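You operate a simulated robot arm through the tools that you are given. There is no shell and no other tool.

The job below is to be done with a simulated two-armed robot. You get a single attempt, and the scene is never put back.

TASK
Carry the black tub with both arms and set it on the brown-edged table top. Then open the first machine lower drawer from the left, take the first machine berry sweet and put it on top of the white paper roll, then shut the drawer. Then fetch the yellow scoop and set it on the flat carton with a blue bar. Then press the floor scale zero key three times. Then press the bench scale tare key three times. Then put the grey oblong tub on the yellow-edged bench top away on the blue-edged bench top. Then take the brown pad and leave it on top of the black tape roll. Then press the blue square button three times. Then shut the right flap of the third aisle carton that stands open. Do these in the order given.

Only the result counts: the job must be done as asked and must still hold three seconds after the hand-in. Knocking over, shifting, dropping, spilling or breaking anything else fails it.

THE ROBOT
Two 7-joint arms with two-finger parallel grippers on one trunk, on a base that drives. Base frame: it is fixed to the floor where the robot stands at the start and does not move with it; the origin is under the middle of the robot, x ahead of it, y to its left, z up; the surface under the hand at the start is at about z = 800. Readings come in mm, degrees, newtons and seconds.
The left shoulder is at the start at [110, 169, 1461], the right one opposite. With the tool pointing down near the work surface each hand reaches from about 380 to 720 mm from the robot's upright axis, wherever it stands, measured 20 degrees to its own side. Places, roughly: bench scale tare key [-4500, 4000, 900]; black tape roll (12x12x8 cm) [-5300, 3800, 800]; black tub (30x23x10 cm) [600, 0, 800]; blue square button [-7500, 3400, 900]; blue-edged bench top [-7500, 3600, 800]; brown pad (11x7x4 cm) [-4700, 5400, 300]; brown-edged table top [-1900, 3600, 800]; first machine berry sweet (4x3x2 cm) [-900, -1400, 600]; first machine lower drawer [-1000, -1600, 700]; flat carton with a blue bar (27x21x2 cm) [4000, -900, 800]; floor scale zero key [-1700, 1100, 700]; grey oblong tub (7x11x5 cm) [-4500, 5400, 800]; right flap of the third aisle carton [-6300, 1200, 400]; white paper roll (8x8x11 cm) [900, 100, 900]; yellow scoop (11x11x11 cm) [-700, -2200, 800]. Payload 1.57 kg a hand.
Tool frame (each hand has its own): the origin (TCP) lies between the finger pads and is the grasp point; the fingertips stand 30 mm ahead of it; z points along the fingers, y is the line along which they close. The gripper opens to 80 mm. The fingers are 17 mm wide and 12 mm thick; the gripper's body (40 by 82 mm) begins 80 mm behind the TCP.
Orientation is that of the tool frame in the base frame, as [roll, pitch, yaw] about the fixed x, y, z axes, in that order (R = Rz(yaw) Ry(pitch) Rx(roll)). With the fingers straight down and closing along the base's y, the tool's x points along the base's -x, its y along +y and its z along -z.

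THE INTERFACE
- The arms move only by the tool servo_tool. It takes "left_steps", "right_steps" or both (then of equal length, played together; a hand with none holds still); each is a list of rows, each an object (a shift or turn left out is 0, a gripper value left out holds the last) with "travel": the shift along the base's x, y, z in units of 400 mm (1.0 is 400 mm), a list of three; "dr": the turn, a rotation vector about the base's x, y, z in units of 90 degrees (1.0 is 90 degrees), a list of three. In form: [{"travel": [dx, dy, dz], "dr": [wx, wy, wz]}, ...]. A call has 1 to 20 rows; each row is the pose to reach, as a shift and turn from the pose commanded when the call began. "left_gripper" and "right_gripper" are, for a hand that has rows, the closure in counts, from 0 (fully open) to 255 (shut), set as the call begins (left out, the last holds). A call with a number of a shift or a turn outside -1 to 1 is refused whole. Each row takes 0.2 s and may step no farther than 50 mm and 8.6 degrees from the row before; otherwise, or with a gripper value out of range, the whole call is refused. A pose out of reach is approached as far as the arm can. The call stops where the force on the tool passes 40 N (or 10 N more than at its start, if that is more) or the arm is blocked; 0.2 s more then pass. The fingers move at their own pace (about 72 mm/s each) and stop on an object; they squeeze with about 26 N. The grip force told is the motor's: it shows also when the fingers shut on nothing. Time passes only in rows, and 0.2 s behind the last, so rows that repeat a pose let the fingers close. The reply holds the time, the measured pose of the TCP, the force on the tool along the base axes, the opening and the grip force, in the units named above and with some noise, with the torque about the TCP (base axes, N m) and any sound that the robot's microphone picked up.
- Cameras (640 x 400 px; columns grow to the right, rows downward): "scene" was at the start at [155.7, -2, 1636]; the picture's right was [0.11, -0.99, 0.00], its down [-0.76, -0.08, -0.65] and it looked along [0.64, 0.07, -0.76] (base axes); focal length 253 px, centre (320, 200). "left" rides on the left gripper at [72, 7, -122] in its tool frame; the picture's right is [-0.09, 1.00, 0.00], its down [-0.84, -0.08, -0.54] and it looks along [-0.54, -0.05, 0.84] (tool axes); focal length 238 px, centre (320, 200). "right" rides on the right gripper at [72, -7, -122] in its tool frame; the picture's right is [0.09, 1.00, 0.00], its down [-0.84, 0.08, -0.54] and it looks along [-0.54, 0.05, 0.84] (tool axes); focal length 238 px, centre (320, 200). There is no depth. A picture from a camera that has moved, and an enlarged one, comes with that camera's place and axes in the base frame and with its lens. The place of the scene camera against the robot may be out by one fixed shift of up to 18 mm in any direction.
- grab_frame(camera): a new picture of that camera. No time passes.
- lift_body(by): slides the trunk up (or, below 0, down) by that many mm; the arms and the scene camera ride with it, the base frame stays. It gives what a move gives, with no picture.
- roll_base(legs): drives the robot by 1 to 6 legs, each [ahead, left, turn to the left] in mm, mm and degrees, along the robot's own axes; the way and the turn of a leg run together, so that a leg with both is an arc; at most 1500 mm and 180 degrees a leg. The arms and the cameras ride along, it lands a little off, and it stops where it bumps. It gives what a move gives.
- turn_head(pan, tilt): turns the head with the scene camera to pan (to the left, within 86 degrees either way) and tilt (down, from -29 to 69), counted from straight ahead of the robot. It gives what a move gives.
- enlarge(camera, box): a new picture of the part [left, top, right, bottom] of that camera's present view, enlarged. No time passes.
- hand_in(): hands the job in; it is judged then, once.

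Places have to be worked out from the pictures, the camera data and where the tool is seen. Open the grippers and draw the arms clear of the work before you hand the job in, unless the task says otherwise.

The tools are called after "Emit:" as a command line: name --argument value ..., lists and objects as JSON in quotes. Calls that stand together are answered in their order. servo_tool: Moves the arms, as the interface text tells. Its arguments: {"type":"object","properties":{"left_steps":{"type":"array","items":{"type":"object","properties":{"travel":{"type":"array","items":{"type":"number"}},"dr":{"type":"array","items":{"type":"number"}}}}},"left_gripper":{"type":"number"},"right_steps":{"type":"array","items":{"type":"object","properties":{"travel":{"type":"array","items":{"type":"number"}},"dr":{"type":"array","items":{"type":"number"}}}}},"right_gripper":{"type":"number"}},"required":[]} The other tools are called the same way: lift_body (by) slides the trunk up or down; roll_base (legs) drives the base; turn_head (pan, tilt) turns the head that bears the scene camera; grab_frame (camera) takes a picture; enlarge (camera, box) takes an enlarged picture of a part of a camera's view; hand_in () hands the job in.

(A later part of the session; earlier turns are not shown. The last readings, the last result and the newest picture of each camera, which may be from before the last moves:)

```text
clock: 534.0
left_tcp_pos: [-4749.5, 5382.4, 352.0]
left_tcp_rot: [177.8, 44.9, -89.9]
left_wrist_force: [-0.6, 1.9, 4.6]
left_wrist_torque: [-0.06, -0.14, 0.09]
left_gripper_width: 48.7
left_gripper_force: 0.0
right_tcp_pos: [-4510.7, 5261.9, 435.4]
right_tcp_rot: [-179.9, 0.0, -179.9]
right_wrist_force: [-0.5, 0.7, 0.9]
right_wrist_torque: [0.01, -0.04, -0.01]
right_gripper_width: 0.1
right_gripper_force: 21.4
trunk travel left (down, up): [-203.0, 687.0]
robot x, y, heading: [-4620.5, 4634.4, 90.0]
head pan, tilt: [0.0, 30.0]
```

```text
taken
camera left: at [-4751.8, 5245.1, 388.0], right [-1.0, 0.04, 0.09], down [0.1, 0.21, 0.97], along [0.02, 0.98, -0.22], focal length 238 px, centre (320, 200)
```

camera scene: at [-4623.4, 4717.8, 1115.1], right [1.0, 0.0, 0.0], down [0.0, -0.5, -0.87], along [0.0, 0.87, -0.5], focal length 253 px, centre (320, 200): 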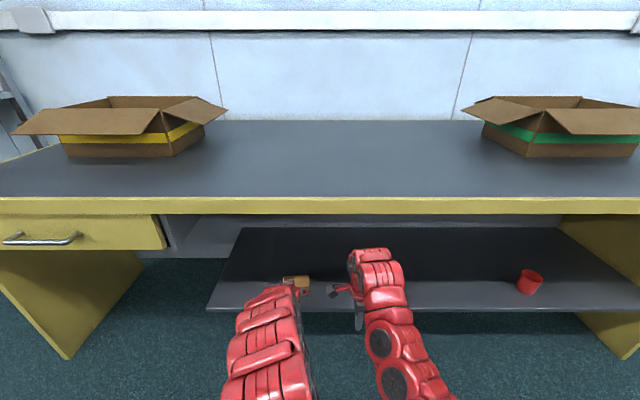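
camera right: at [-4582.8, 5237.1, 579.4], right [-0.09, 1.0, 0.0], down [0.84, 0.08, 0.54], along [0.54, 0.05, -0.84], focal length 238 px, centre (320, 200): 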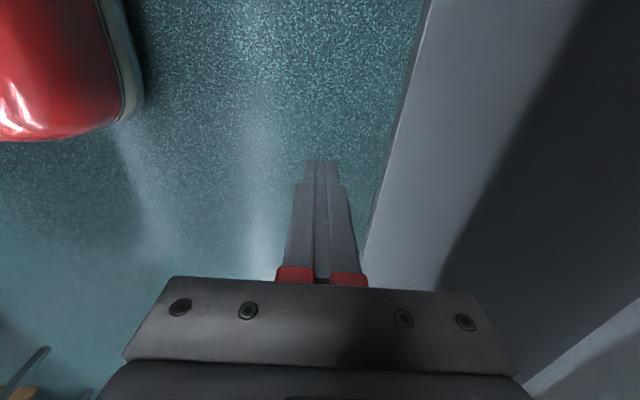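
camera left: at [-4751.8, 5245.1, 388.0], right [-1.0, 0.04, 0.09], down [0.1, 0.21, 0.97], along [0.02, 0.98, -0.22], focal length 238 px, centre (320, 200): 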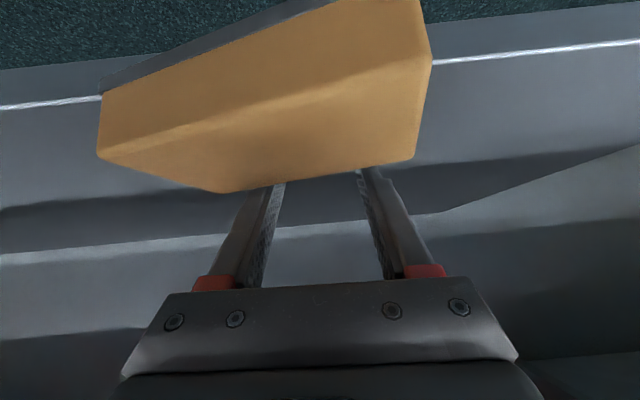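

The pad now overhangs the shelf edge a little at one end, at ~15° to the edge, centre ≈(−4729, 5347). I'll grasp it with the left hand from the side: first lift the fingers off and back away.

Emit:
servo_tool --left_steps '[{"travel": [0, 0.01, 0.03]}, {"travel": [0, 0.01, 0.1]}, {"travel": [0, 0, 0.18]}]'

Emit:
grab_frame --camera "left"

```text
clock: 534.8
left_tcp_pos: [-4750.6, 5384.5, 425.2]
left_tcp_rot: [177.9, 44.9, -89.8]
left_wrist_force: [-0.4, -0.9, 0.1]
left_wrist_torque: [-0.01, -0.01, -0.04]
left_gripper_width: 48.7
left_gripper_force: 0.2
right_tcp_pos: [-4510.0, 5262.3, 436.4]
right_tcp_rot: [-179.9, 0.0, -180.0]
right_wrist_force: [-0.1, -0.2, 0.5]
right_wrist_torque: [0.01, -0.06, 0.0]
right_gripper_width: 0.0
right_gripper_force: 21.7
trunk travel left (down, up): [-203.0, 687.0]
robot x, y, heading: [-4619.3, 4633.6, 90.1]
head pan, tilt: [0.0, 30.0]
```

```text
taken
camera left: at [-4752.6, 5246.4, 460.0], right [-1.0, 0.04, 0.09], down [0.1, 0.21, 0.97], along [0.02, 0.98, -0.22], focal length 238 px, centre (320, 200)
```

left: 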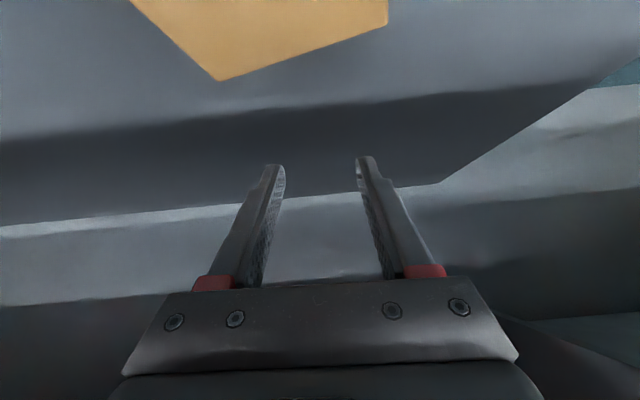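

Emit:
roll_base --legs '[[-215, 0, 0], [0, 150, 0]]'

Emit:
servo_tool --left_steps '[{"travel": [0, 0.02, 0.05], "dr": [-0.08, 0, 0]}, {"travel": [0, 0.02, 0.1], "dr": [-0.16, 0, 0]}, {"travel": [0, 0.02, 0.15], "dr": [-0.24, 0, 0]}, {"travel": [0, 0.02, 0.18], "dr": [-0.32, 0, 0]}, {"travel": [0, 0.02, 0.2], "dr": [-0.4, 0, 0]}, {"travel": [0, 0.02, 0.2], "dr": [-0.47, 0, 0]}, {"travel": [0, 0.02, 0.2], "dr": [-0.5, 0, 0]}]'

Emit:
enlarge --camera "scene" --box '[200, 180, 480, 330]'

```text
clock: 537.4
left_tcp_pos: [-4903.1, 5169.9, 426.1]
left_tcp_rot: [177.9, 44.8, -89.8]
left_wrist_force: [-0.3, 0.7, 0.6]
left_wrist_torque: [-0.03, 0.04, 0.0]
left_gripper_width: 48.7
left_gripper_force: 0.1
right_tcp_pos: [-4663.4, 5047.5, 436.6]
right_tcp_rot: [-179.8, 0.1, -179.8]
right_wrist_force: [0.0, -0.3, -0.8]
right_wrist_torque: [-0.03, 0.0, 0.02]
right_gripper_width: 0.0
right_gripper_force: 21.5
trunk travel left (down, up): [-203.0, 687.0]
robot x, y, heading: [-4773.5, 4421.2, 89.8]
head pan, tilt: [0.0, 30.0]
```

```text
clock: 539.0
left_tcp_pos: [-4903.7, 5173.3, 504.2]
left_tcp_rot: [177.6, 5.6, -89.7]
left_wrist_force: [0.6, 1.8, 0.6]
left_wrist_torque: [0.0, -0.02, 0.02]
left_gripper_width: 48.2
left_gripper_force: 0.3
left hand out of reach, approached as far as the arm can: row 6, 7
right_tcp_pos: [-4662.6, 5047.4, 437.1]
right_tcp_rot: [-179.9, -0.1, -179.8]
right_wrist_force: [1.0, 0.5, -0.7]
right_wrist_torque: [-0.01, -0.02, 0.0]
right_gripper_width: 0.0
right_gripper_force: 21.5
trunk travel left (down, up): [-203.0, 687.0]
robot x, y, heading: [-4775.1, 4424.2, 90.2]
head pan, tilt: [0.0, 30.0]
```

```text
2.29 times, centred on (340, 255) of scene
camera zoom: at [-4775.0, 4580.6, 1093.2], right [1.0, 0.0, 0.0], down [0.0, -0.5, -0.87], along [0.0, 0.87, -0.5], focal length 579 px, centre (274, 74)
```

zoom: 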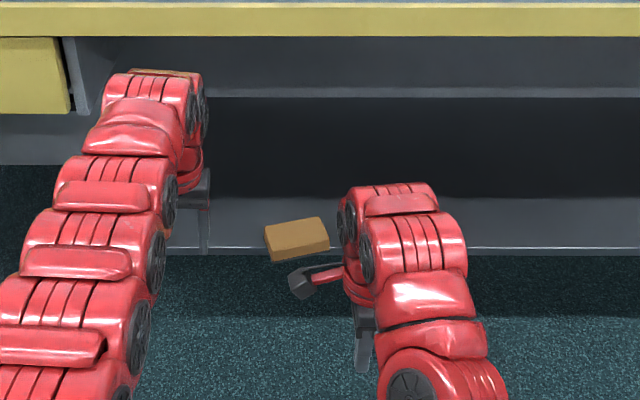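

Emit:
servo_tool --left_steps '[{"travel": [0, -0.03, -0.06], "dr": [-0.03, 0, 0]}, {"travel": [0, -0.06, -0.12], "dr": [-0.062, 0, 0]}, {"travel": [0, -0.06, -0.12], "dr": [-0.062, 0, 0]}]'

Emit:
servo_tool --left_steps '[{"dr": [0, 0, 0.09]}, {"dr": [0, 0, 0.18]}, {"dr": [0, 0, 0.27]}, {"dr": [0, 0, 0.36]}, {"dr": [0, 0, 0.45]}, {"dr": [0, 0, 0.54]}, {"dr": [0, 0, 0.63]}, {"dr": [0, 0, 0.72]}, {"dr": [0, 0, 0.81]}, {"dr": [0, 0, 0.9]}, {"dr": [0, 0, 0.99]}]' --left_gripper 0

```text
clock: 539.8
left_tcp_pos: [-4903.5, 5142.4, 455.7]
left_tcp_rot: [177.7, 0.0, -89.9]
left_wrist_force: [-0.1, -0.1, -0.6]
left_wrist_torque: [0.01, 0.0, -0.04]
left_gripper_width: 48.7
left_gripper_force: 0.2
left hand out of reach, approached as far as the arm can: row 2, 3
right_tcp_pos: [-4663.1, 5047.5, 435.6]
right_tcp_rot: [-179.9, 0.1, -179.9]
right_wrist_force: [-0.1, 0.0, -1.1]
right_wrist_torque: [-0.01, -0.01, -0.01]
right_gripper_width: 0.2
right_gripper_force: 21.3
trunk travel left (down, up): [-203.0, 687.0]
robot x, y, heading: [-4775.4, 4419.7, 89.9]
head pan, tilt: [0.0, 30.0]
```

```text
clock: 542.2
left_tcp_pos: [-4896.6, 5129.4, 459.9]
left_tcp_rot: [177.5, 0.2, -0.7]
left_wrist_force: [0.0, -0.3, -0.5]
left_wrist_torque: [0.0, 0.0, 0.0]
left_gripper_width: 80.1
left_gripper_force: 0.1
left hand out of reach, approached as far as the arm can: row 4, 5, 6, 7, 8, 9, 10, 11
right_tcp_pos: [-4663.2, 5047.3, 436.1]
right_tcp_rot: [-180.0, 0.0, -179.9]
right_wrist_force: [0.4, 0.0, 0.4]
right_wrist_torque: [-0.01, 0.0, -0.02]
right_gripper_width: 0.0
right_gripper_force: 20.7
trunk travel left (down, up): [-203.0, 687.0]
robot x, y, heading: [-4772.5, 4420.1, 90.1]
head pan, tilt: [0.0, 30.0]
```

Re-orienting the left hand: yaw +15° then tilt 45° so the fingers point toward +x and down; also moving the right hand out of the way.

Emit:
servo_tool --left_steps '[{"travel": [0.03, 0.0, 0], "dr": [0, 0, 0.09]}, {"travel": [0.06, 0.0, 0], "dr": [0, 0, 0.175]}, {"travel": [0.1, 0.0, 0], "dr": [0, 0, 0.175]}, {"travel": [0.15, 0.0, 0], "dr": [0, 0, 0.175]}]' --right_steps '[{"travel": [0.12, 0.0, 0.02]}, {"travel": [0.24, 0.0, 0.04]}, {"travel": [0.36, 0, 0.06]}, {"travel": [0.48, 0, 0.08]}]'

Emit:
servo_tool --left_steps '[{"travel": [0.05, 0, 0], "dr": [0.0233, -0.087, 0]}, {"travel": [0.1, 0, 0], "dr": [0.0466, -0.174, 0]}, {"travel": [0.15, 0, 0], "dr": [0.07, -0.261, 0]}, {"travel": [0.2, 0, 0], "dr": [0.0932, -0.348, 0]}, {"travel": [0.22, 0, 0], "dr": [0.1165, -0.435, 0]}, {"travel": [0.22, 0, 0], "dr": [0.1295, -0.483, 0]}]'

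Emit:
grab_frame --camera "left"

Emit:
grab_frame --camera "scene"

```text
clock: 543.2
left_tcp_pos: [-4839.0, 5129.6, 459.5]
left_tcp_rot: [177.6, 0.1, 15.0]
left_wrist_force: [-0.3, -0.5, -0.3]
left_wrist_torque: [-0.01, -0.02, -0.02]
left_gripper_width: 80.2
left_gripper_force: 0.0
right_tcp_pos: [-4470.1, 5046.5, 466.8]
right_tcp_rot: [-179.9, 0.1, -179.7]
right_wrist_force: [-0.3, -0.3, 0.2]
right_wrist_torque: [-0.02, -0.02, -0.01]
right_gripper_width: 0.0
right_gripper_force: 21.5
right hand out of reach, approached as far as the arm can: row 1, 2, 3
trunk travel left (down, up): [-203.0, 687.0]
robot x, y, heading: [-4774.6, 4421.7, 90.1]
head pan, tilt: [0.0, 30.0]
```

```text
clock: 544.6
left_tcp_pos: [-4750.0, 5129.8, 460.4]
left_tcp_rot: [177.7, -45.0, 15.0]
left_wrist_force: [-1.1, 1.1, -0.1]
left_wrist_torque: [0.01, 0.02, 0.0]
left_gripper_width: 79.8
left_gripper_force: 0.1
right_tcp_pos: [-4471.0, 5048.0, 466.8]
right_tcp_rot: [-179.9, 0.1, -179.9]
right_wrist_force: [-0.3, 0.4, -0.1]
right_wrist_torque: [0.0, -0.03, 0.01]
right_gripper_width: 0.1
right_gripper_force: 21.2
trunk travel left (down, up): [-203.0, 687.0]
robot x, y, heading: [-4772.7, 4420.9, 90.2]
head pan, tilt: [0.0, 30.0]
```

```text
taken
camera left: at [-4784.3, 5118.5, 596.7], right [0.17, -0.99, -0.04], down [-0.96, -0.16, -0.21], along [0.2, 0.07, -0.98], focal length 238 px, centre (320, 200)
```

left: 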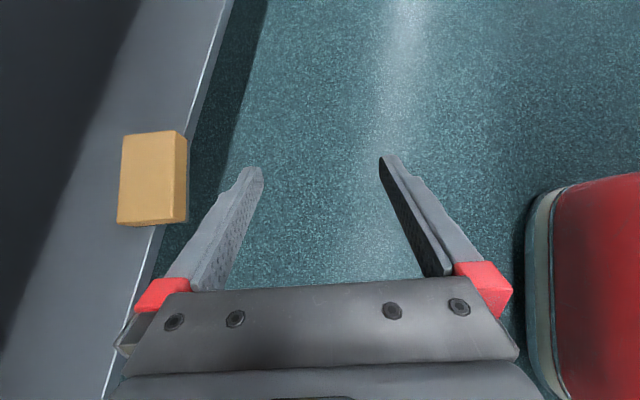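

```text
taken
camera scene: at [-4774.9, 4580.9, 1093.1], right [1.0, 0.0, 0.0], down [0.0, -0.5, -0.87], along [0.0, 0.87, -0.5], focal length 253 px, centre (320, 200)
```

scene: 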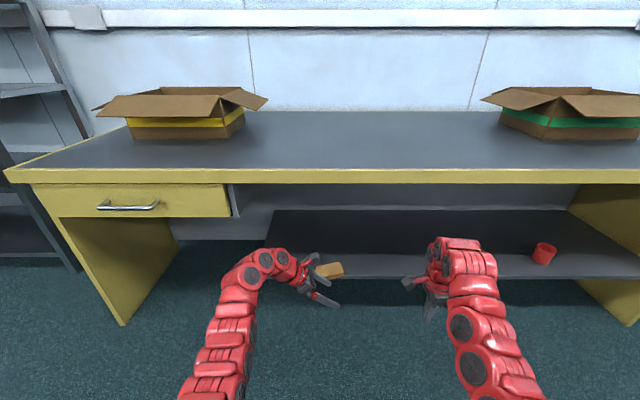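

The tilted left hand now looks straight down at the pad, nicely aligned; pad centre ≈(−4739, 5335). Lower the trunk 55 mm, then drive ahead ~200 mm and check.

Emit:
lift_body --by -55

Emit:
roll_base --legs '[[150, 0, 0]]'

Emit:
grab_frame --camera "left"

Emit:
grab_frame --camera "scene"

```text
clock: 545.6
left_tcp_pos: [-4749.5, 5130.2, 405.5]
left_tcp_rot: [177.7, -44.9, 15.0]
left_wrist_force: [-0.2, -0.9, -0.6]
left_wrist_torque: [0.01, 0.0, -0.01]
left_gripper_width: 79.9
left_gripper_force: 0.2
right_tcp_pos: [-4471.1, 5047.6, 409.3]
right_tcp_rot: [-179.9, 0.2, -179.9]
right_wrist_force: [0.5, 1.0, 0.0]
right_wrist_torque: [-0.01, -0.03, 0.02]
right_gripper_width: 0.0
right_gripper_force: 21.4
trunk travel left (down, up): [-148.0, 742.0]
robot x, y, heading: [-4770.4, 4421.1, 90.1]
head pan, tilt: [0.0, 30.0]
```

```text
clock: 546.9
left_tcp_pos: [-4749.8, 5279.1, 404.6]
left_tcp_rot: [177.6, -45.0, 15.0]
left_wrist_force: [0.7, 0.4, 0.4]
left_wrist_torque: [0.05, 0.03, -0.01]
left_gripper_width: 80.1
left_gripper_force: 0.0
right_tcp_pos: [-4471.2, 5197.4, 411.2]
right_tcp_rot: [-179.8, 0.0, -179.9]
right_wrist_force: [-0.6, -0.7, 0.6]
right_wrist_torque: [-0.01, -0.01, 0.03]
right_gripper_width: 0.0
right_gripper_force: 21.9
trunk travel left (down, up): [-148.0, 742.0]
robot x, y, heading: [-4774.1, 4573.1, 89.9]
head pan, tilt: [0.0, 30.0]
```

```text
taken
camera left: at [-4784.3, 5268.2, 541.4], right [0.17, -0.99, -0.04], down [-0.97, -0.16, -0.21], along [0.2, 0.07, -0.98], focal length 238 px, centre (320, 200)
```

left: 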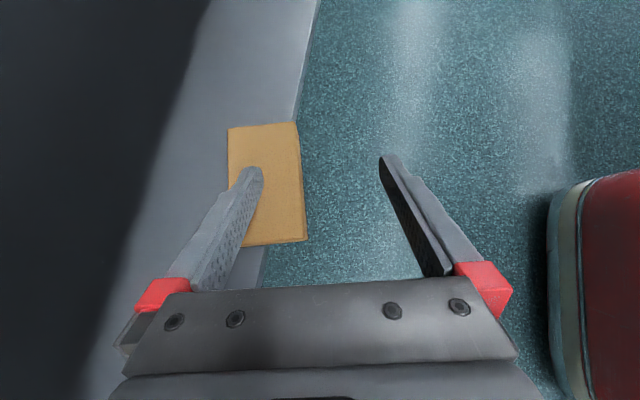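

```text
taken
camera scene: at [-4775.0, 4730.6, 1038.0], right [1.0, 0.0, 0.0], down [0.0, -0.5, -0.87], along [0.0, 0.87, -0.5], focal length 253 px, centre (320, 200)
```

scene: 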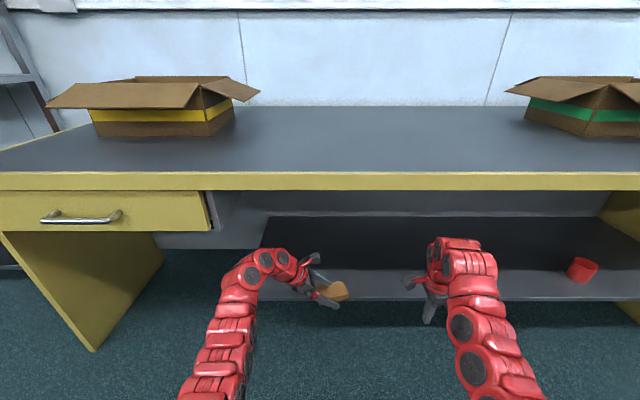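

Pad centre (−4739, 5329) with matching yaw. Moving the base ahead 46 mm to straddle it.

Emit:
roll_base --legs '[[46, 0, 0]]'

Emit:
grab_frame --camera "left"

```text
clock: 547.9
left_tcp_pos: [-4749.8, 5325.8, 404.8]
left_tcp_rot: [177.7, -44.9, 15.0]
left_wrist_force: [0.2, 0.7, -0.6]
left_wrist_torque: [-0.05, 0.04, 0.01]
left_gripper_width: 80.0
left_gripper_force: 0.1
right_tcp_pos: [-4473.9, 5242.4, 411.1]
right_tcp_rot: [-179.9, 0.1, -179.9]
right_wrist_force: [0.0, 1.0, -0.1]
right_wrist_torque: [0.01, 0.03, 0.0]
right_gripper_width: 0.0
right_gripper_force: 21.4
trunk travel left (down, up): [-148.0, 742.0]
robot x, y, heading: [-4774.8, 4615.8, 89.9]
head pan, tilt: [0.0, 30.0]
```

```text
taken
camera left: at [-4784.4, 5314.6, 541.3], right [0.17, -0.99, -0.04], down [-0.97, -0.16, -0.21], along [0.2, 0.07, -0.98], focal length 238 px, centre (320, 200)
```

left: 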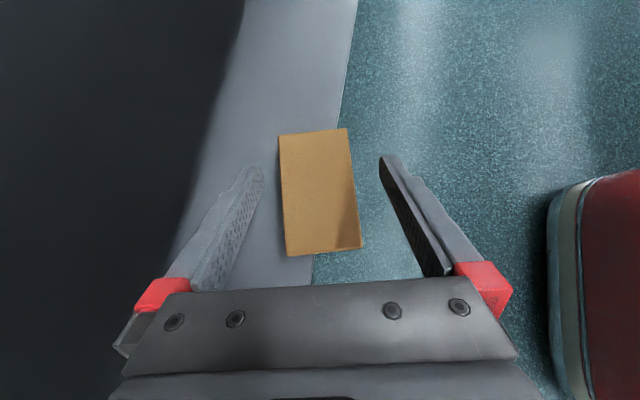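

Pad lies squarely between the fingers. Lowering the trunk 52 mm.

Emit:
lift_body --by -50

Emit:
grab_frame --camera "left"

```text
clock: 548.8
left_tcp_pos: [-4750.3, 5325.4, 353.0]
left_tcp_rot: [177.6, -44.8, 15.0]
left_wrist_force: [-0.4, -0.3, -0.2]
left_wrist_torque: [0.0, -0.01, 0.01]
left_gripper_width: 80.1
left_gripper_force: 0.0
right_tcp_pos: [-4472.3, 5244.0, 361.2]
right_tcp_rot: [-179.9, 0.0, -179.9]
right_wrist_force: [0.1, 0.2, 0.9]
right_wrist_torque: [-0.03, -0.05, -0.02]
right_gripper_width: 0.1
right_gripper_force: 21.4
trunk travel left (down, up): [-98.0, 792.0]
robot x, y, heading: [-4773.0, 4617.0, 90.2]
head pan, tilt: [0.0, 30.0]
```

```text
taken
camera left: at [-4784.4, 5314.4, 491.7], right [0.17, -0.99, -0.04], down [-0.97, -0.16, -0.21], along [0.2, 0.07, -0.98], focal length 238 px, centre (320, 200)
```

left: 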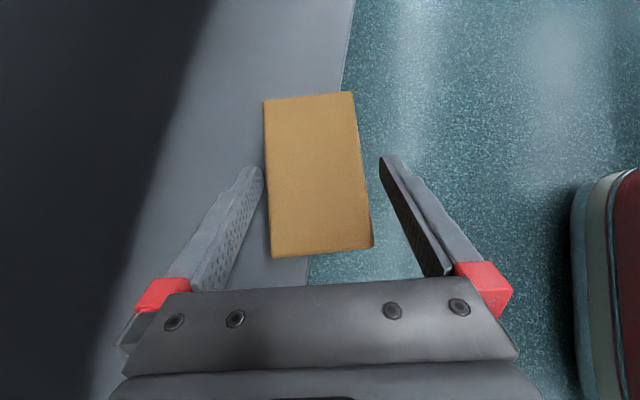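

Closing the left gripper on the pad's long sides.

Emit:
servo_tool --left_steps '[{"travel": [0, 0, 0]}, {"travel": [0, 0, 0]}, {"travel": [0, 0, 0]}, {"travel": [0, 0, 0]}]' --left_gripper 255

Emit:
grab_frame --camera "left"

```text
clock: 549.8
left_tcp_pos: [-4749.4, 5326.1, 354.8]
left_tcp_rot: [177.6, -45.0, 15.0]
left_wrist_force: [-0.3, -0.5, 0.7]
left_wrist_torque: [-0.02, 0.06, 0.0]
left_gripper_width: 61.3
left_gripper_force: 26.2
right_tcp_pos: [-4470.9, 5243.1, 360.9]
right_tcp_rot: [-179.9, 0.1, -180.0]
right_wrist_force: [1.1, -0.6, -0.4]
right_wrist_torque: [0.01, 0.02, 0.02]
right_gripper_width: 0.2
right_gripper_force: 21.0
trunk travel left (down, up): [-98.0, 792.0]
robot x, y, heading: [-4772.3, 4621.5, 90.0]
head pan, tilt: [0.0, 30.0]
```

```text
taken
camera left: at [-4784.4, 5314.5, 491.6], right [0.17, -0.99, -0.04], down [-0.97, -0.16, -0.21], along [0.2, 0.07, -0.98], focal length 238 px, centre (320, 200)
```

left: 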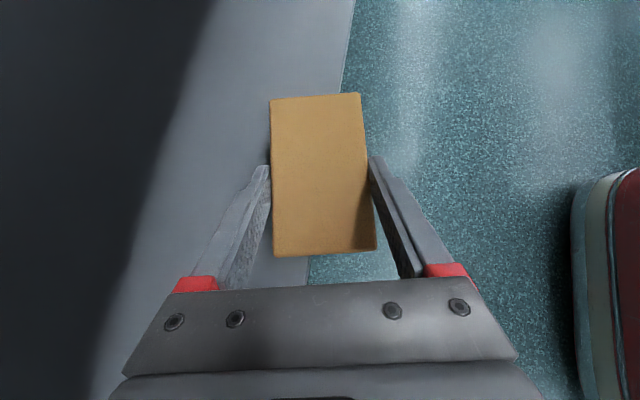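

Pad gripped (61 mm). Raise 40 mm, then back out from the bench.

Emit:
lift_body --by 40

Emit:
grab_frame --camera "left"

Emit:
roll_base --legs '[[-210, 0, 0]]'

Emit:
grab_frame --camera "left"

```text
clock: 550.6
left_tcp_pos: [-4750.0, 5326.2, 394.8]
left_tcp_rot: [177.7, -44.9, 14.9]
left_wrist_force: [0.3, -1.0, -0.8]
left_wrist_torque: [0.01, 0.0, 0.01]
left_gripper_width: 61.2
left_gripper_force: 26.2
right_tcp_pos: [-4471.6, 5243.5, 401.3]
right_tcp_rot: [-180.0, 0.0, -179.9]
right_wrist_force: [0.6, -0.1, 0.0]
right_wrist_torque: [0.01, 0.0, -0.01]
right_gripper_width: 0.1
right_gripper_force: 21.2
trunk travel left (down, up): [-138.0, 752.0]
robot x, y, heading: [-4773.9, 4618.1, 90.0]
head pan, tilt: [0.0, 30.0]
```

```text
taken
camera left: at [-4784.4, 5314.6, 531.2], right [0.17, -0.99, -0.04], down [-0.97, -0.16, -0.21], along [0.2, 0.07, -0.98], focal length 238 px, centre (320, 200)
```

left: 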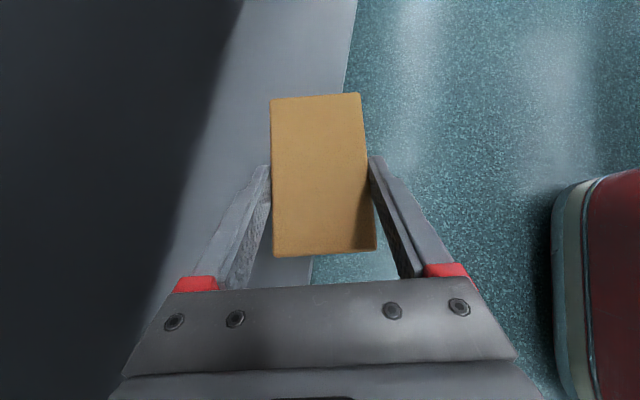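

```text
clock: 552.2
left_tcp_pos: [-4749.4, 5115.0, 396.0]
left_tcp_rot: [177.6, -44.9, 15.0]
left_wrist_force: [-0.4, 0.5, 0.2]
left_wrist_torque: [-0.02, 0.03, -0.01]
left_gripper_width: 60.8
left_gripper_force: 25.9
right_tcp_pos: [-4471.7, 5032.4, 401.1]
right_tcp_rot: [-180.0, 0.1, -179.9]
right_wrist_force: [-0.3, -0.6, -0.6]
right_wrist_torque: [0.0, -0.03, -0.02]
right_gripper_width: 0.0
right_gripper_force: 21.0
trunk travel left (down, up): [-138.0, 752.0]
robot x, y, heading: [-4773.6, 4407.1, 90.0]
head pan, tilt: [0.0, 30.0]
```

```text
taken
camera left: at [-4784.2, 5102.9, 531.6], right [0.17, -0.99, -0.04], down [-0.97, -0.16, -0.21], along [0.2, 0.07, -0.98], focal length 238 px, centre (320, 200)
```

left: 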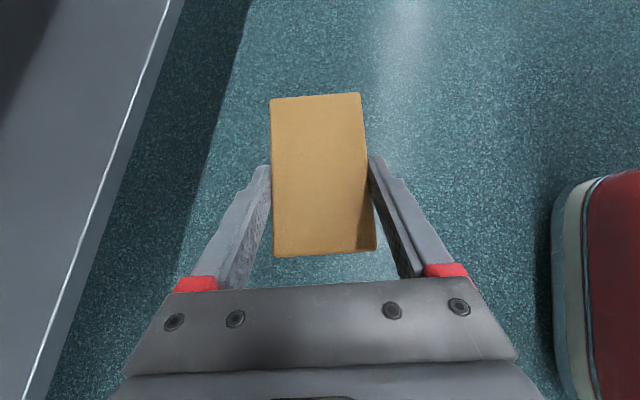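

The pad is held level. Raising the trunk well up before turning to the white bench.

Emit:
lift_body --by 400

Emit:
lift_body --by 350

Emit:
roll_base --legs '[[210, 0, 0], [0, 0, 180]]'

Emit:
turn_head --pan -20 --tilt 45

Emit:
grab_frame --camera "scene"

Emit:
grab_frame --camera "left"

```text
clock: 556.1
left_tcp_pos: [-4749.9, 5114.7, 795.8]
left_tcp_rot: [177.5, -44.9, 15.0]
left_wrist_force: [-0.6, -0.2, -0.2]
left_wrist_torque: [0.07, -0.01, -0.03]
left_gripper_width: 60.8
left_gripper_force: 26.1
right_tcp_pos: [-4472.2, 5031.6, 800.1]
right_tcp_rot: [-179.9, 0.2, -179.9]
right_wrist_force: [0.8, 0.1, 0.2]
right_wrist_torque: [-0.01, -0.05, 0.0]
right_gripper_width: 0.0
right_gripper_force: 22.2
trunk travel left (down, up): [-538.0, 352.0]
robot x, y, heading: [-4772.7, 4405.4, 90.0]
head pan, tilt: [0.0, 30.0]
```

```text
clock: 559.5
left_tcp_pos: [-4750.6, 5115.0, 1144.4]
left_tcp_rot: [177.6, -44.9, 14.9]
left_wrist_force: [-0.1, 0.6, -0.3]
left_wrist_torque: [0.0, 0.0, -0.01]
left_gripper_width: 61.0
left_gripper_force: 25.3
right_tcp_pos: [-4472.4, 5031.5, 1150.8]
right_tcp_rot: [-179.9, 0.1, -180.0]
right_wrist_force: [0.4, 1.2, 0.1]
right_wrist_torque: [-0.01, 0.04, -0.01]
right_gripper_width: 0.0
right_gripper_force: 21.8
trunk travel left (down, up): [-888.0, 2.0]
robot x, y, heading: [-4771.6, 4406.3, 89.8]
head pan, tilt: [0.0, 30.0]
```

```text
clock: 568.4
left_tcp_pos: [-4814.7, 3905.2, 1146.0]
left_tcp_rot: [177.6, -44.8, -166.4]
left_wrist_force: [-0.4, 0.5, -0.5]
left_wrist_torque: [-0.02, 0.02, -0.05]
left_gripper_width: 61.0
left_gripper_force: 26.4
right_tcp_pos: [-5091.0, 3995.9, 1150.0]
right_tcp_rot: [180.0, 0.1, -1.3]
right_wrist_force: [-0.4, -0.3, -0.7]
right_wrist_torque: [0.01, 0.02, 0.01]
right_gripper_width: 0.0
right_gripper_force: 21.3
trunk travel left (down, up): [-888.0, 2.0]
robot x, y, heading: [-4774.5, 4609.8, -91.4]
head pan, tilt: [0.0, 30.0]
```

```text
clock: 569.3
left_tcp_pos: [-4814.2, 3906.5, 1144.9]
left_tcp_rot: [177.6, -45.0, -166.5]
left_wrist_force: [0.0, 0.8, 0.3]
left_wrist_torque: [0.01, 0.02, 0.03]
left_gripper_width: 60.8
left_gripper_force: 25.8
right_tcp_pos: [-5091.6, 3995.6, 1151.6]
right_tcp_rot: [-179.9, 0.1, -1.3]
right_wrist_force: [0.4, 0.0, 0.4]
right_wrist_torque: [0.02, 0.02, 0.02]
right_gripper_width: 0.2
right_gripper_force: 21.2
trunk travel left (down, up): [-888.0, 2.0]
robot x, y, heading: [-4773.6, 4613.9, -91.7]
head pan, tilt: [-20.0, 45.0]
```

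```text
taken
camera scene: at [-4806.6, 4447.9, 1755.5], right [-0.93, 0.36, 0.0], down [0.26, 0.66, -0.71], along [-0.26, -0.66, -0.71], focal length 253 px, centre (320, 200)
```

scene: 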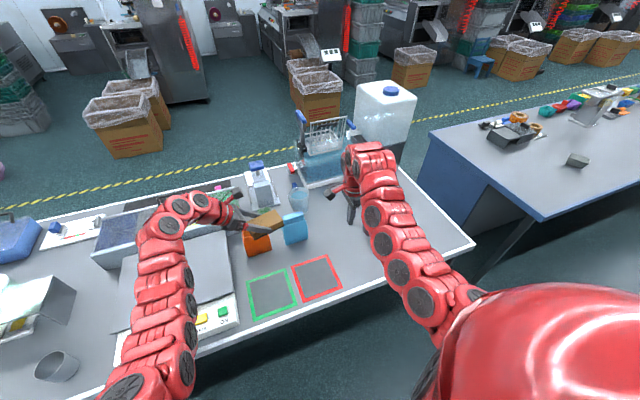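

```text
taken
camera left: at [-4781.7, 3914.9, 1281.4], right [-0.14, 0.99, -0.04], down [0.97, 0.13, -0.21], along [-0.2, -0.06, -0.98], focal length 238 px, centre (320, 200)
```

left: 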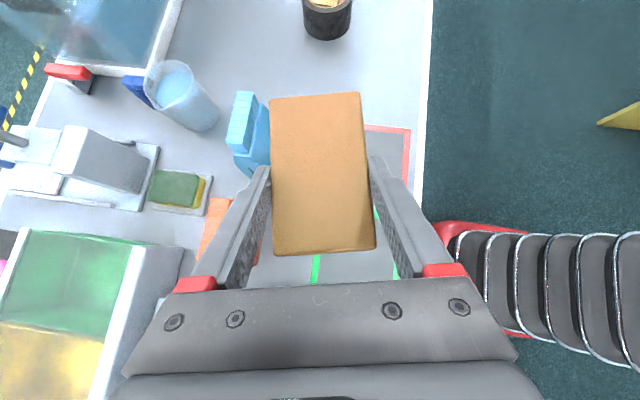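

The roll is visible ahead at ≈(−5272, 3849). Strafing right 470 mm and squaring the heading.

Emit:
roll_base --legs '[[0, -465, 1.6]]'

Emit:
grab_frame --camera "left"

Emit:
grab_frame --camera "right"

```text
clock: 572.0
left_tcp_pos: [-5256.5, 3908.9, 1145.1]
left_tcp_rot: [177.6, -45.0, -164.6]
left_wrist_force: [0.0, 0.3, -0.7]
left_wrist_torque: [-0.05, 0.05, -0.01]
left_gripper_width: 61.0
left_gripper_force: 25.9
right_tcp_pos: [-5534.7, 3991.8, 1152.1]
right_tcp_rot: [-180.0, 0.1, 0.4]
right_wrist_force: [0.3, 0.4, 0.4]
right_wrist_torque: [0.01, 0.0, -0.03]
right_gripper_width: 0.4
right_gripper_force: 21.2
trunk travel left (down, up): [-888.0, 2.0]
robot x, y, heading: [-5234.6, 4619.1, -89.8]
head pan, tilt: [-20.0, 45.0]
```

```text
taken
camera left: at [-5223.3, 3919.6, 1281.5], right [-0.17, 0.98, -0.04], down [0.96, 0.16, -0.21], along [-0.2, -0.07, -0.98], focal length 238 px, centre (320, 200)
```

left: 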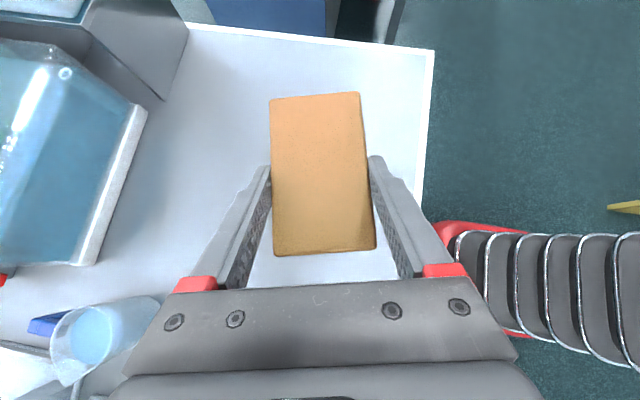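

```text
taken
camera right: at [-5462.7, 3998.0, 1272.5], right [0.1, -1.0, 0.0], down [-0.84, -0.08, 0.54], along [-0.54, -0.05, -0.84], focal length 238 px, centre (320, 200)
```

right: 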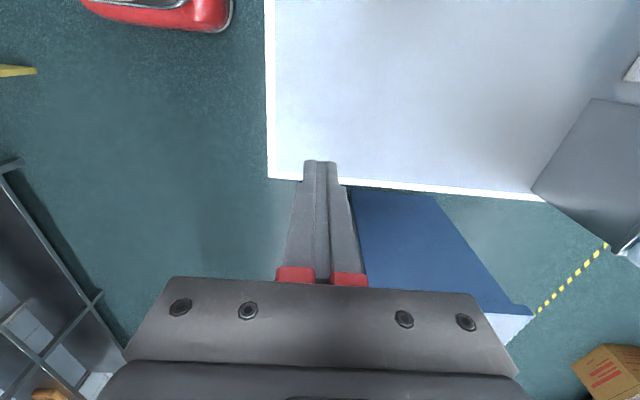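

Emit:
turn_head --pan 0 --tilt 55

Emit:
grab_frame --camera "scene"

```text
clock: 572.9
left_tcp_pos: [-5257.9, 3909.7, 1144.7]
left_tcp_rot: [177.6, -44.9, -164.7]
left_wrist_force: [0.5, 0.6, 0.1]
left_wrist_torque: [-0.01, -0.03, -0.03]
left_gripper_width: 61.2
left_gripper_force: 26.5
right_tcp_pos: [-5535.8, 3991.6, 1150.1]
right_tcp_rot: [-180.0, 0.1, 0.4]
right_wrist_force: [-0.6, 0.1, -0.2]
right_wrist_torque: [0.0, -0.04, -0.02]
right_gripper_width: 0.0
right_gripper_force: 21.0
trunk travel left (down, up): [-888.0, 2.0]
robot x, y, heading: [-5235.1, 4616.0, -89.7]
head pan, tilt: [0.0, 55.0]
```

```text
taken
camera scene: at [-5237.7, 4456.1, 1742.1], right [-1.0, 0.0, 0.0], down [0.0, 0.82, -0.57], along [0.0, -0.57, -0.82], focal length 253 px, centre (320, 200)
```

scene: 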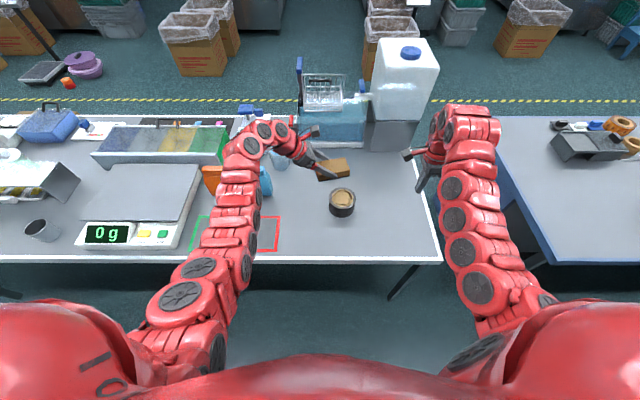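

Emit:
enlarge --camera "scene" --box '[280, 130, 420, 230]'

```text
4.00 times, centred on (350, 180) of scene
camera zoom: at [-5237.7, 4456.1, 1742.1], right [-1.0, 0.0, 0.0], down [0.0, 0.82, -0.57], along [0.0, -0.57, -0.82], focal length 1013 px, centre (200, 280)
```

zoom: 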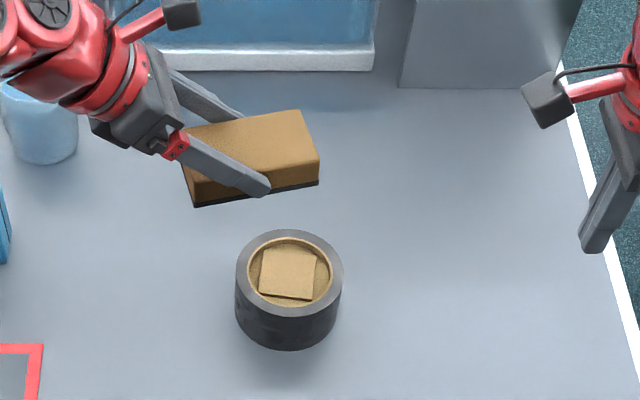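

Using the held pad as a reference to calibrate, the black tape roll's centre is ≈(−5323, 3848), top z≈880. I'll move the base 52 mm right and 58 mm ahead, then lower.

Emit:
roll_base --legs '[[58, -52, -0.2]]'

Emit:
lift_body --by -170

Emit:
enlarge --camera "scene" --box '[270, 130, 410, 230]'

Emit:
grab_frame --camera "left"

```text
clock: 573.9
left_tcp_pos: [-5307.5, 3855.0, 1147.4]
left_tcp_rot: [177.8, -44.9, -164.9]
left_wrist_force: [-0.1, -0.3, -1.1]
left_wrist_torque: [-0.01, 0.01, 0.01]
left_gripper_width: 60.8
left_gripper_force: 26.2
right_tcp_pos: [-5586.5, 3936.7, 1153.0]
right_tcp_rot: [179.9, 0.0, 0.2]
right_wrist_force: [0.3, -0.4, -0.6]
right_wrist_torque: [-0.01, 0.02, -0.01]
right_gripper_width: 0.0
right_gripper_force: 21.2
trunk travel left (down, up): [-888.0, 2.0]
robot x, y, heading: [-5289.4, 4563.5, -89.9]
head pan, tilt: [0.0, 55.0]
```

```text
clock: 575.8
left_tcp_pos: [-5309.6, 3853.7, 975.7]
left_tcp_rot: [177.6, -45.0, -164.8]
left_wrist_force: [0.0, 1.0, -1.0]
left_wrist_torque: [0.0, 0.01, 0.03]
left_gripper_width: 61.1
left_gripper_force: 25.6
right_tcp_pos: [-5588.5, 3934.6, 981.0]
right_tcp_rot: [-179.9, 0.0, 0.3]
right_wrist_force: [0.1, 0.3, -0.4]
right_wrist_torque: [-0.03, 0.02, -0.01]
right_gripper_width: 0.0
right_gripper_force: 21.3
trunk travel left (down, up): [-718.0, 172.0]
robot x, y, heading: [-5285.4, 4557.6, -89.9]
head pan, tilt: [0.0, 55.0]
```

```text
4.00 times, centred on (340, 180) of scene
camera zoom: at [-5288.5, 4399.1, 1572.1], right [-1.0, 0.0, 0.0], down [0.0, 0.82, -0.57], along [0.0, -0.57, -0.82], focal length 1013 px, centre (240, 280)
```

zoom: 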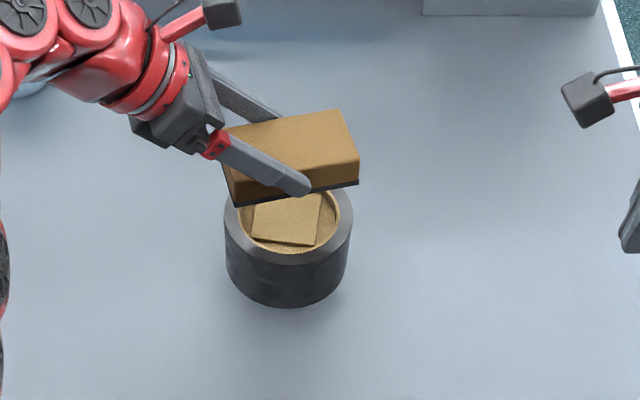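

```text
taken
camera left: at [-5276.5, 3862.3, 1111.6], right [-0.17, 0.98, -0.04], down [0.97, 0.16, -0.21], along [-0.2, -0.07, -0.98], focal length 238 px, centre (320, 200)
```

left: 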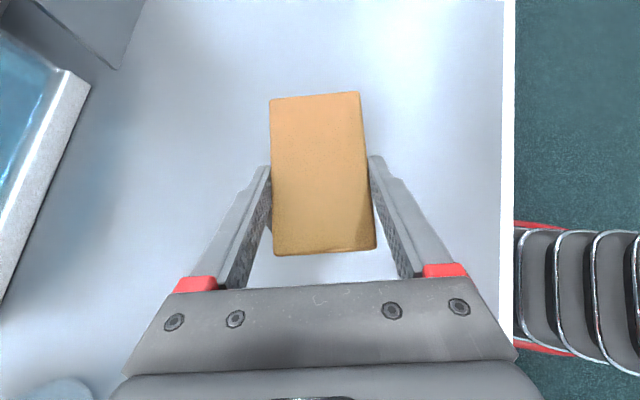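

Aligned: pad centre (−5322, 3850) vs roll (−5322, 3845). Lowering 48 mm, then slowly to contact.

Emit:
lift_body --by -48

Emit:
servo_tool --left_steps '[{"travel": [0, -0.01, -0.006]}, {"travel": [0, -0.01, -0.012]}, {"travel": [0, -0.01, -0.018]}]'

Emit:
enlarge --camera "scene" --box '[270, 110, 410, 210]'

```text
clock: 576.7
left_tcp_pos: [-5309.9, 3853.2, 926.4]
left_tcp_rot: [177.6, -45.0, -165.0]
left_wrist_force: [-0.2, -0.1, -0.6]
left_wrist_torque: [0.0, -0.02, 0.03]
left_gripper_width: 60.7
left_gripper_force: 26.4
right_tcp_pos: [-5588.0, 3935.1, 932.8]
right_tcp_rot: [-179.9, 0.0, 0.2]
right_wrist_force: [0.4, 0.5, -0.2]
right_wrist_torque: [0.0, -0.01, -0.01]
right_gripper_width: 0.1
right_gripper_force: 21.3
trunk travel left (down, up): [-670.0, 220.0]
robot x, y, heading: [-5289.6, 4558.7, -89.9]
head pan, tilt: [0.0, 55.0]
```

```text
clock: 577.5
left_tcp_pos: [-5309.3, 3847.2, 920.1]
left_tcp_rot: [177.6, -44.9, -164.7]
left_wrist_force: [-0.2, -0.6, -0.3]
left_wrist_torque: [-0.02, -0.03, 0.02]
left_gripper_width: 61.0
left_gripper_force: 26.0
right_tcp_pos: [-5587.2, 3935.4, 933.0]
right_tcp_rot: [-180.0, 0.1, 0.4]
right_wrist_force: [-0.7, 0.5, -0.2]
right_wrist_torque: [0.01, 0.01, 0.01]
right_gripper_width: 0.0
right_gripper_force: 21.4
trunk travel left (down, up): [-670.0, 220.0]
robot x, y, heading: [-5293.0, 4564.7, -90.1]
head pan, tilt: [0.0, 55.0]
```

```text
4.00 times, centred on (340, 160) of scene
camera zoom: at [-5288.5, 4398.7, 1524.0], right [-1.0, 0.0, 0.0], down [0.0, 0.82, -0.57], along [0.0, -0.57, -0.82], focal length 1013 px, centre (240, 360)
```

zoom: 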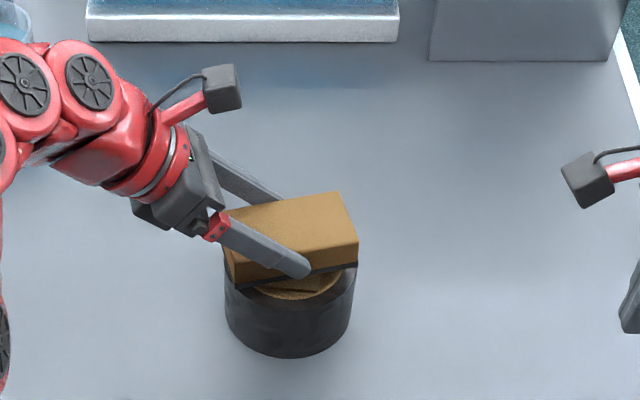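

Emit:
servo_tool --left_steps '[{"travel": [0, 0, -0.006]}, {"travel": [0, 0, -0.012]}, {"travel": [0, 0, -0.018]}, {"travel": [0, 0, -0.024]}]'

Emit:
enlarge --camera "scene" --box '[270, 110, 410, 210]'

```text
clock: 578.5
left_tcp_pos: [-5309.0, 3848.8, 909.4]
left_tcp_rot: [177.5, -44.9, -164.7]
left_wrist_force: [0.3, -0.3, -0.5]
left_wrist_torque: [0.0, 0.0, 0.0]
left_gripper_width: 61.1
left_gripper_force: 25.5
right_tcp_pos: [-5588.7, 3933.9, 934.3]
right_tcp_rot: [-179.9, 0.1, 0.2]
right_wrist_force: [-0.1, 0.3, -0.1]
right_wrist_torque: [0.04, 0.02, 0.03]
right_gripper_width: 0.0
right_gripper_force: 21.0
trunk travel left (down, up): [-670.0, 220.0]
robot x, y, heading: [-5286.8, 4561.6, -89.8]
head pan, tilt: [0.0, 55.0]
```

```text
4.00 times, centred on (340, 160) of scene
camera zoom: at [-5288.6, 4398.8, 1524.0], right [-1.0, 0.0, 0.0], down [0.0, 0.82, -0.57], along [0.0, -0.57, -0.82], focal length 1013 px, centre (240, 360)
```

zoom: 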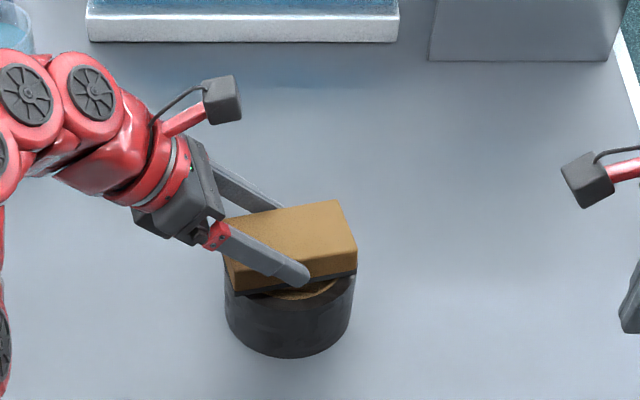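

Emit:
servo_tool --left_steps '[{"travel": [0, 0, -0.006]}, {"travel": [0, 0, -0.012]}, {"travel": [0, 0, -0.018]}, {"travel": [0, 0, -0.024]}]'

Emit:
enlarge --camera "scene" --box '[270, 110, 410, 210]'

```text
clock: 579.5
left_tcp_pos: [-5309.3, 3849.2, 905.1]
left_tcp_rot: [178.2, -45.0, -165.3]
left_wrist_force: [-0.7, -0.1, 22.2]
left_wrist_torque: [-0.64, -0.28, 0.08]
left_gripper_width: 60.8
left_gripper_force: 26.1
right_tcp_pos: [-5587.6, 3937.4, 935.2]
right_tcp_rot: [180.0, 0.1, 0.3]
right_wrist_force: [0.3, -1.1, 0.7]
right_wrist_torque: [-0.02, -0.01, 0.01]
right_gripper_width: 0.2
right_gripper_force: 21.6
trunk travel left (down, up): [-670.0, 220.0]
robot x, y, heading: [-5286.6, 4560.7, -89.7]
head pan, tilt: [0.0, 55.0]
```

```text
4.00 times, centred on (340, 160) of scene
camera zoom: at [-5288.6, 4402.1, 1524.8], right [-1.0, 0.0, 0.0], down [0.0, 0.82, -0.58], along [0.0, -0.58, -0.82], focal length 1013 px, centre (240, 360)
```

zoom: 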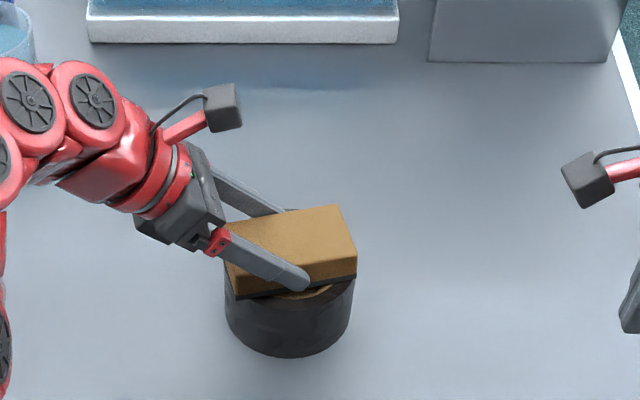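

Pad rests on the roll (22 N). Easing up a little and opening the gripper.

Emit:
servo_tool --left_steps '[{"travel": [0, 0, 0.008]}, {"travel": [0, 0, 0.01]}]'

Emit:
servo_tool --left_steps '[{"travel": [0, 0, 0]}, {"travel": [0, 0, 0]}, {"travel": [0, 0, 0]}]' --left_gripper 15

Emit:
grab_frame --camera "left"

Emit:
enlarge --camera "scene" --box '[270, 110, 410, 210]'

```text
clock: 580.1
left_tcp_pos: [-5310.1, 3849.5, 905.3]
left_tcp_rot: [177.7, -44.9, -164.9]
left_wrist_force: [-2.1, -1.8, 14.4]
left_wrist_torque: [-0.55, 0.18, -0.09]
left_gripper_width: 60.8
left_gripper_force: 25.6
right_tcp_pos: [-5587.5, 3936.1, 933.1]
right_tcp_rot: [-179.9, 0.0, 0.3]
right_wrist_force: [0.5, -0.1, 0.1]
right_wrist_torque: [0.04, -0.04, -0.01]
right_gripper_width: 0.1
right_gripper_force: 21.4
trunk travel left (down, up): [-670.0, 220.0]
robot x, y, heading: [-5290.5, 4556.2, -90.0]
head pan, tilt: [0.0, 55.0]
```

```text
clock: 580.9
left_tcp_pos: [-5307.6, 3848.8, 903.8]
left_tcp_rot: [177.5, -44.7, -164.9]
left_wrist_force: [-0.5, -0.9, -0.1]
left_wrist_torque: [0.0, 0.0, -0.01]
left_gripper_width: 75.4
left_gripper_force: 0.1
right_tcp_pos: [-5587.9, 3935.5, 932.4]
right_tcp_rot: [-179.8, 0.2, 0.2]
right_wrist_force: [-1.3, 0.6, 0.5]
right_wrist_torque: [0.0, -0.04, -0.01]
right_gripper_width: 0.1
right_gripper_force: 21.8
trunk travel left (down, up): [-670.0, 220.0]
robot x, y, heading: [-5289.1, 4562.9, -90.0]
head pan, tilt: [0.0, 55.0]
```

```text
taken
camera left: at [-5276.3, 3857.9, 1040.5], right [-0.17, 0.99, -0.03], down [0.97, 0.16, -0.21], along [-0.2, -0.07, -0.98], focal length 238 px, centre (320, 200)
```

left: 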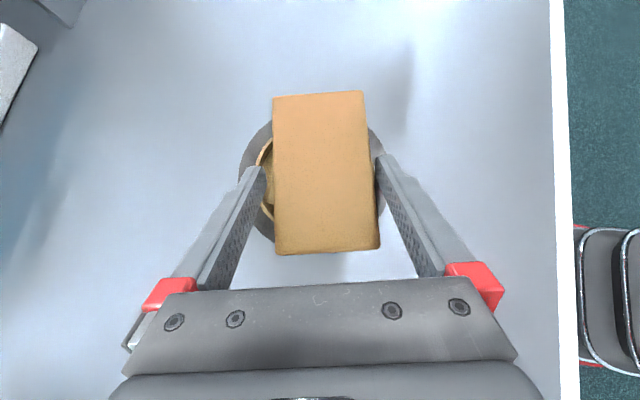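

```text
4.00 times, centred on (340, 160) of scene
camera zoom: at [-5288.4, 4398.6, 1524.0], right [-1.0, 0.0, 0.0], down [0.0, 0.82, -0.57], along [0.0, -0.57, -0.82], focal length 1013 px, centre (240, 360)
```

zoom: 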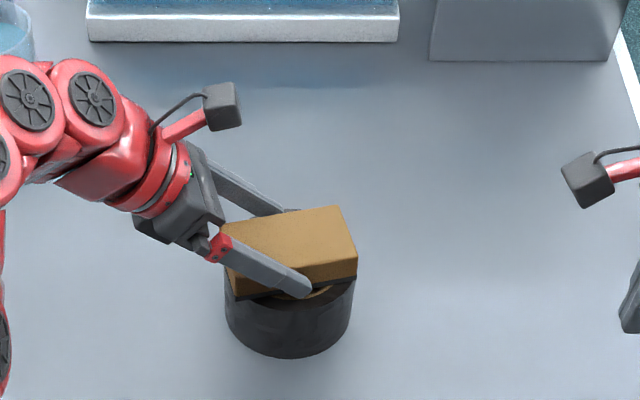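

The pad is well centred on the roll. Withdrawing the hand along its axis.

Emit:
servo_tool --left_steps '[{"travel": [0.04, 0.011, 0.042]}, {"travel": [0.1, 0.027, 0.105]}, {"travel": [0.16, 0.044, 0.17]}, {"travel": [0.22, 0.06, 0.24]}, {"travel": [0.26, 0.08, 0.32]}]'

Emit:
grab_frame --camera "left"

Emit:
enlarge --camera "scene" --box '[270, 110, 410, 210]'

```text
clock: 582.1
left_tcp_pos: [-5205.8, 3882.0, 1031.8]
left_tcp_rot: [177.4, -45.1, -164.9]
left_wrist_force: [0.3, -0.1, -0.5]
left_wrist_torque: [0.01, 0.01, -0.03]
left_gripper_width: 75.1
left_gripper_force: 0.0
right_tcp_pos: [-5588.0, 3935.7, 933.3]
right_tcp_rot: [179.9, 0.1, 0.1]
right_wrist_force: [0.8, -0.1, 0.4]
right_wrist_torque: [-0.04, -0.02, 0.0]
right_gripper_width: 0.0
right_gripper_force: 21.1
trunk travel left (down, up): [-670.0, 220.0]
robot x, y, heading: [-5289.3, 4559.9, -89.9]
head pan, tilt: [0.0, 55.0]
```

```text
taken
camera left: at [-5172.5, 3891.1, 1168.7], right [-0.17, 0.99, -0.03], down [0.96, 0.16, -0.21], along [-0.2, -0.07, -0.98], focal length 238 px, centre (320, 200)
```

left: 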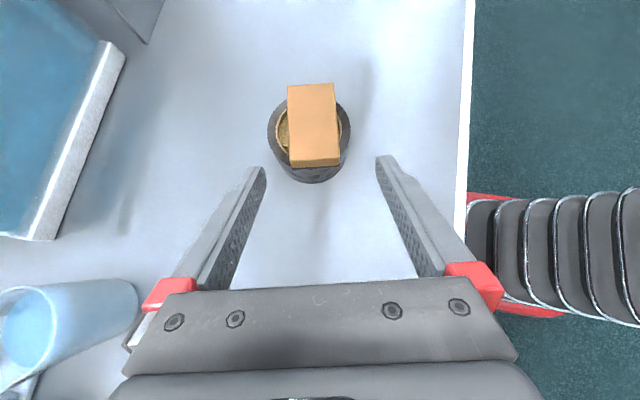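

```text
4.00 times, centred on (340, 160) of scene
camera zoom: at [-5287.7, 4399.9, 1524.2], right [-1.0, 0.0, 0.0], down [0.0, 0.82, -0.57], along [0.0, -0.57, -0.82], focal length 1013 px, centre (240, 360)
```

zoom: 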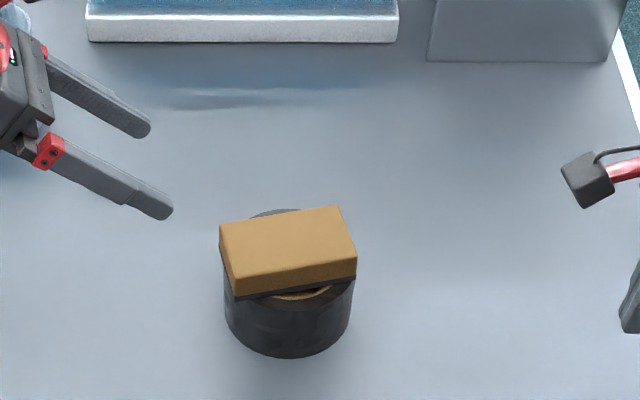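

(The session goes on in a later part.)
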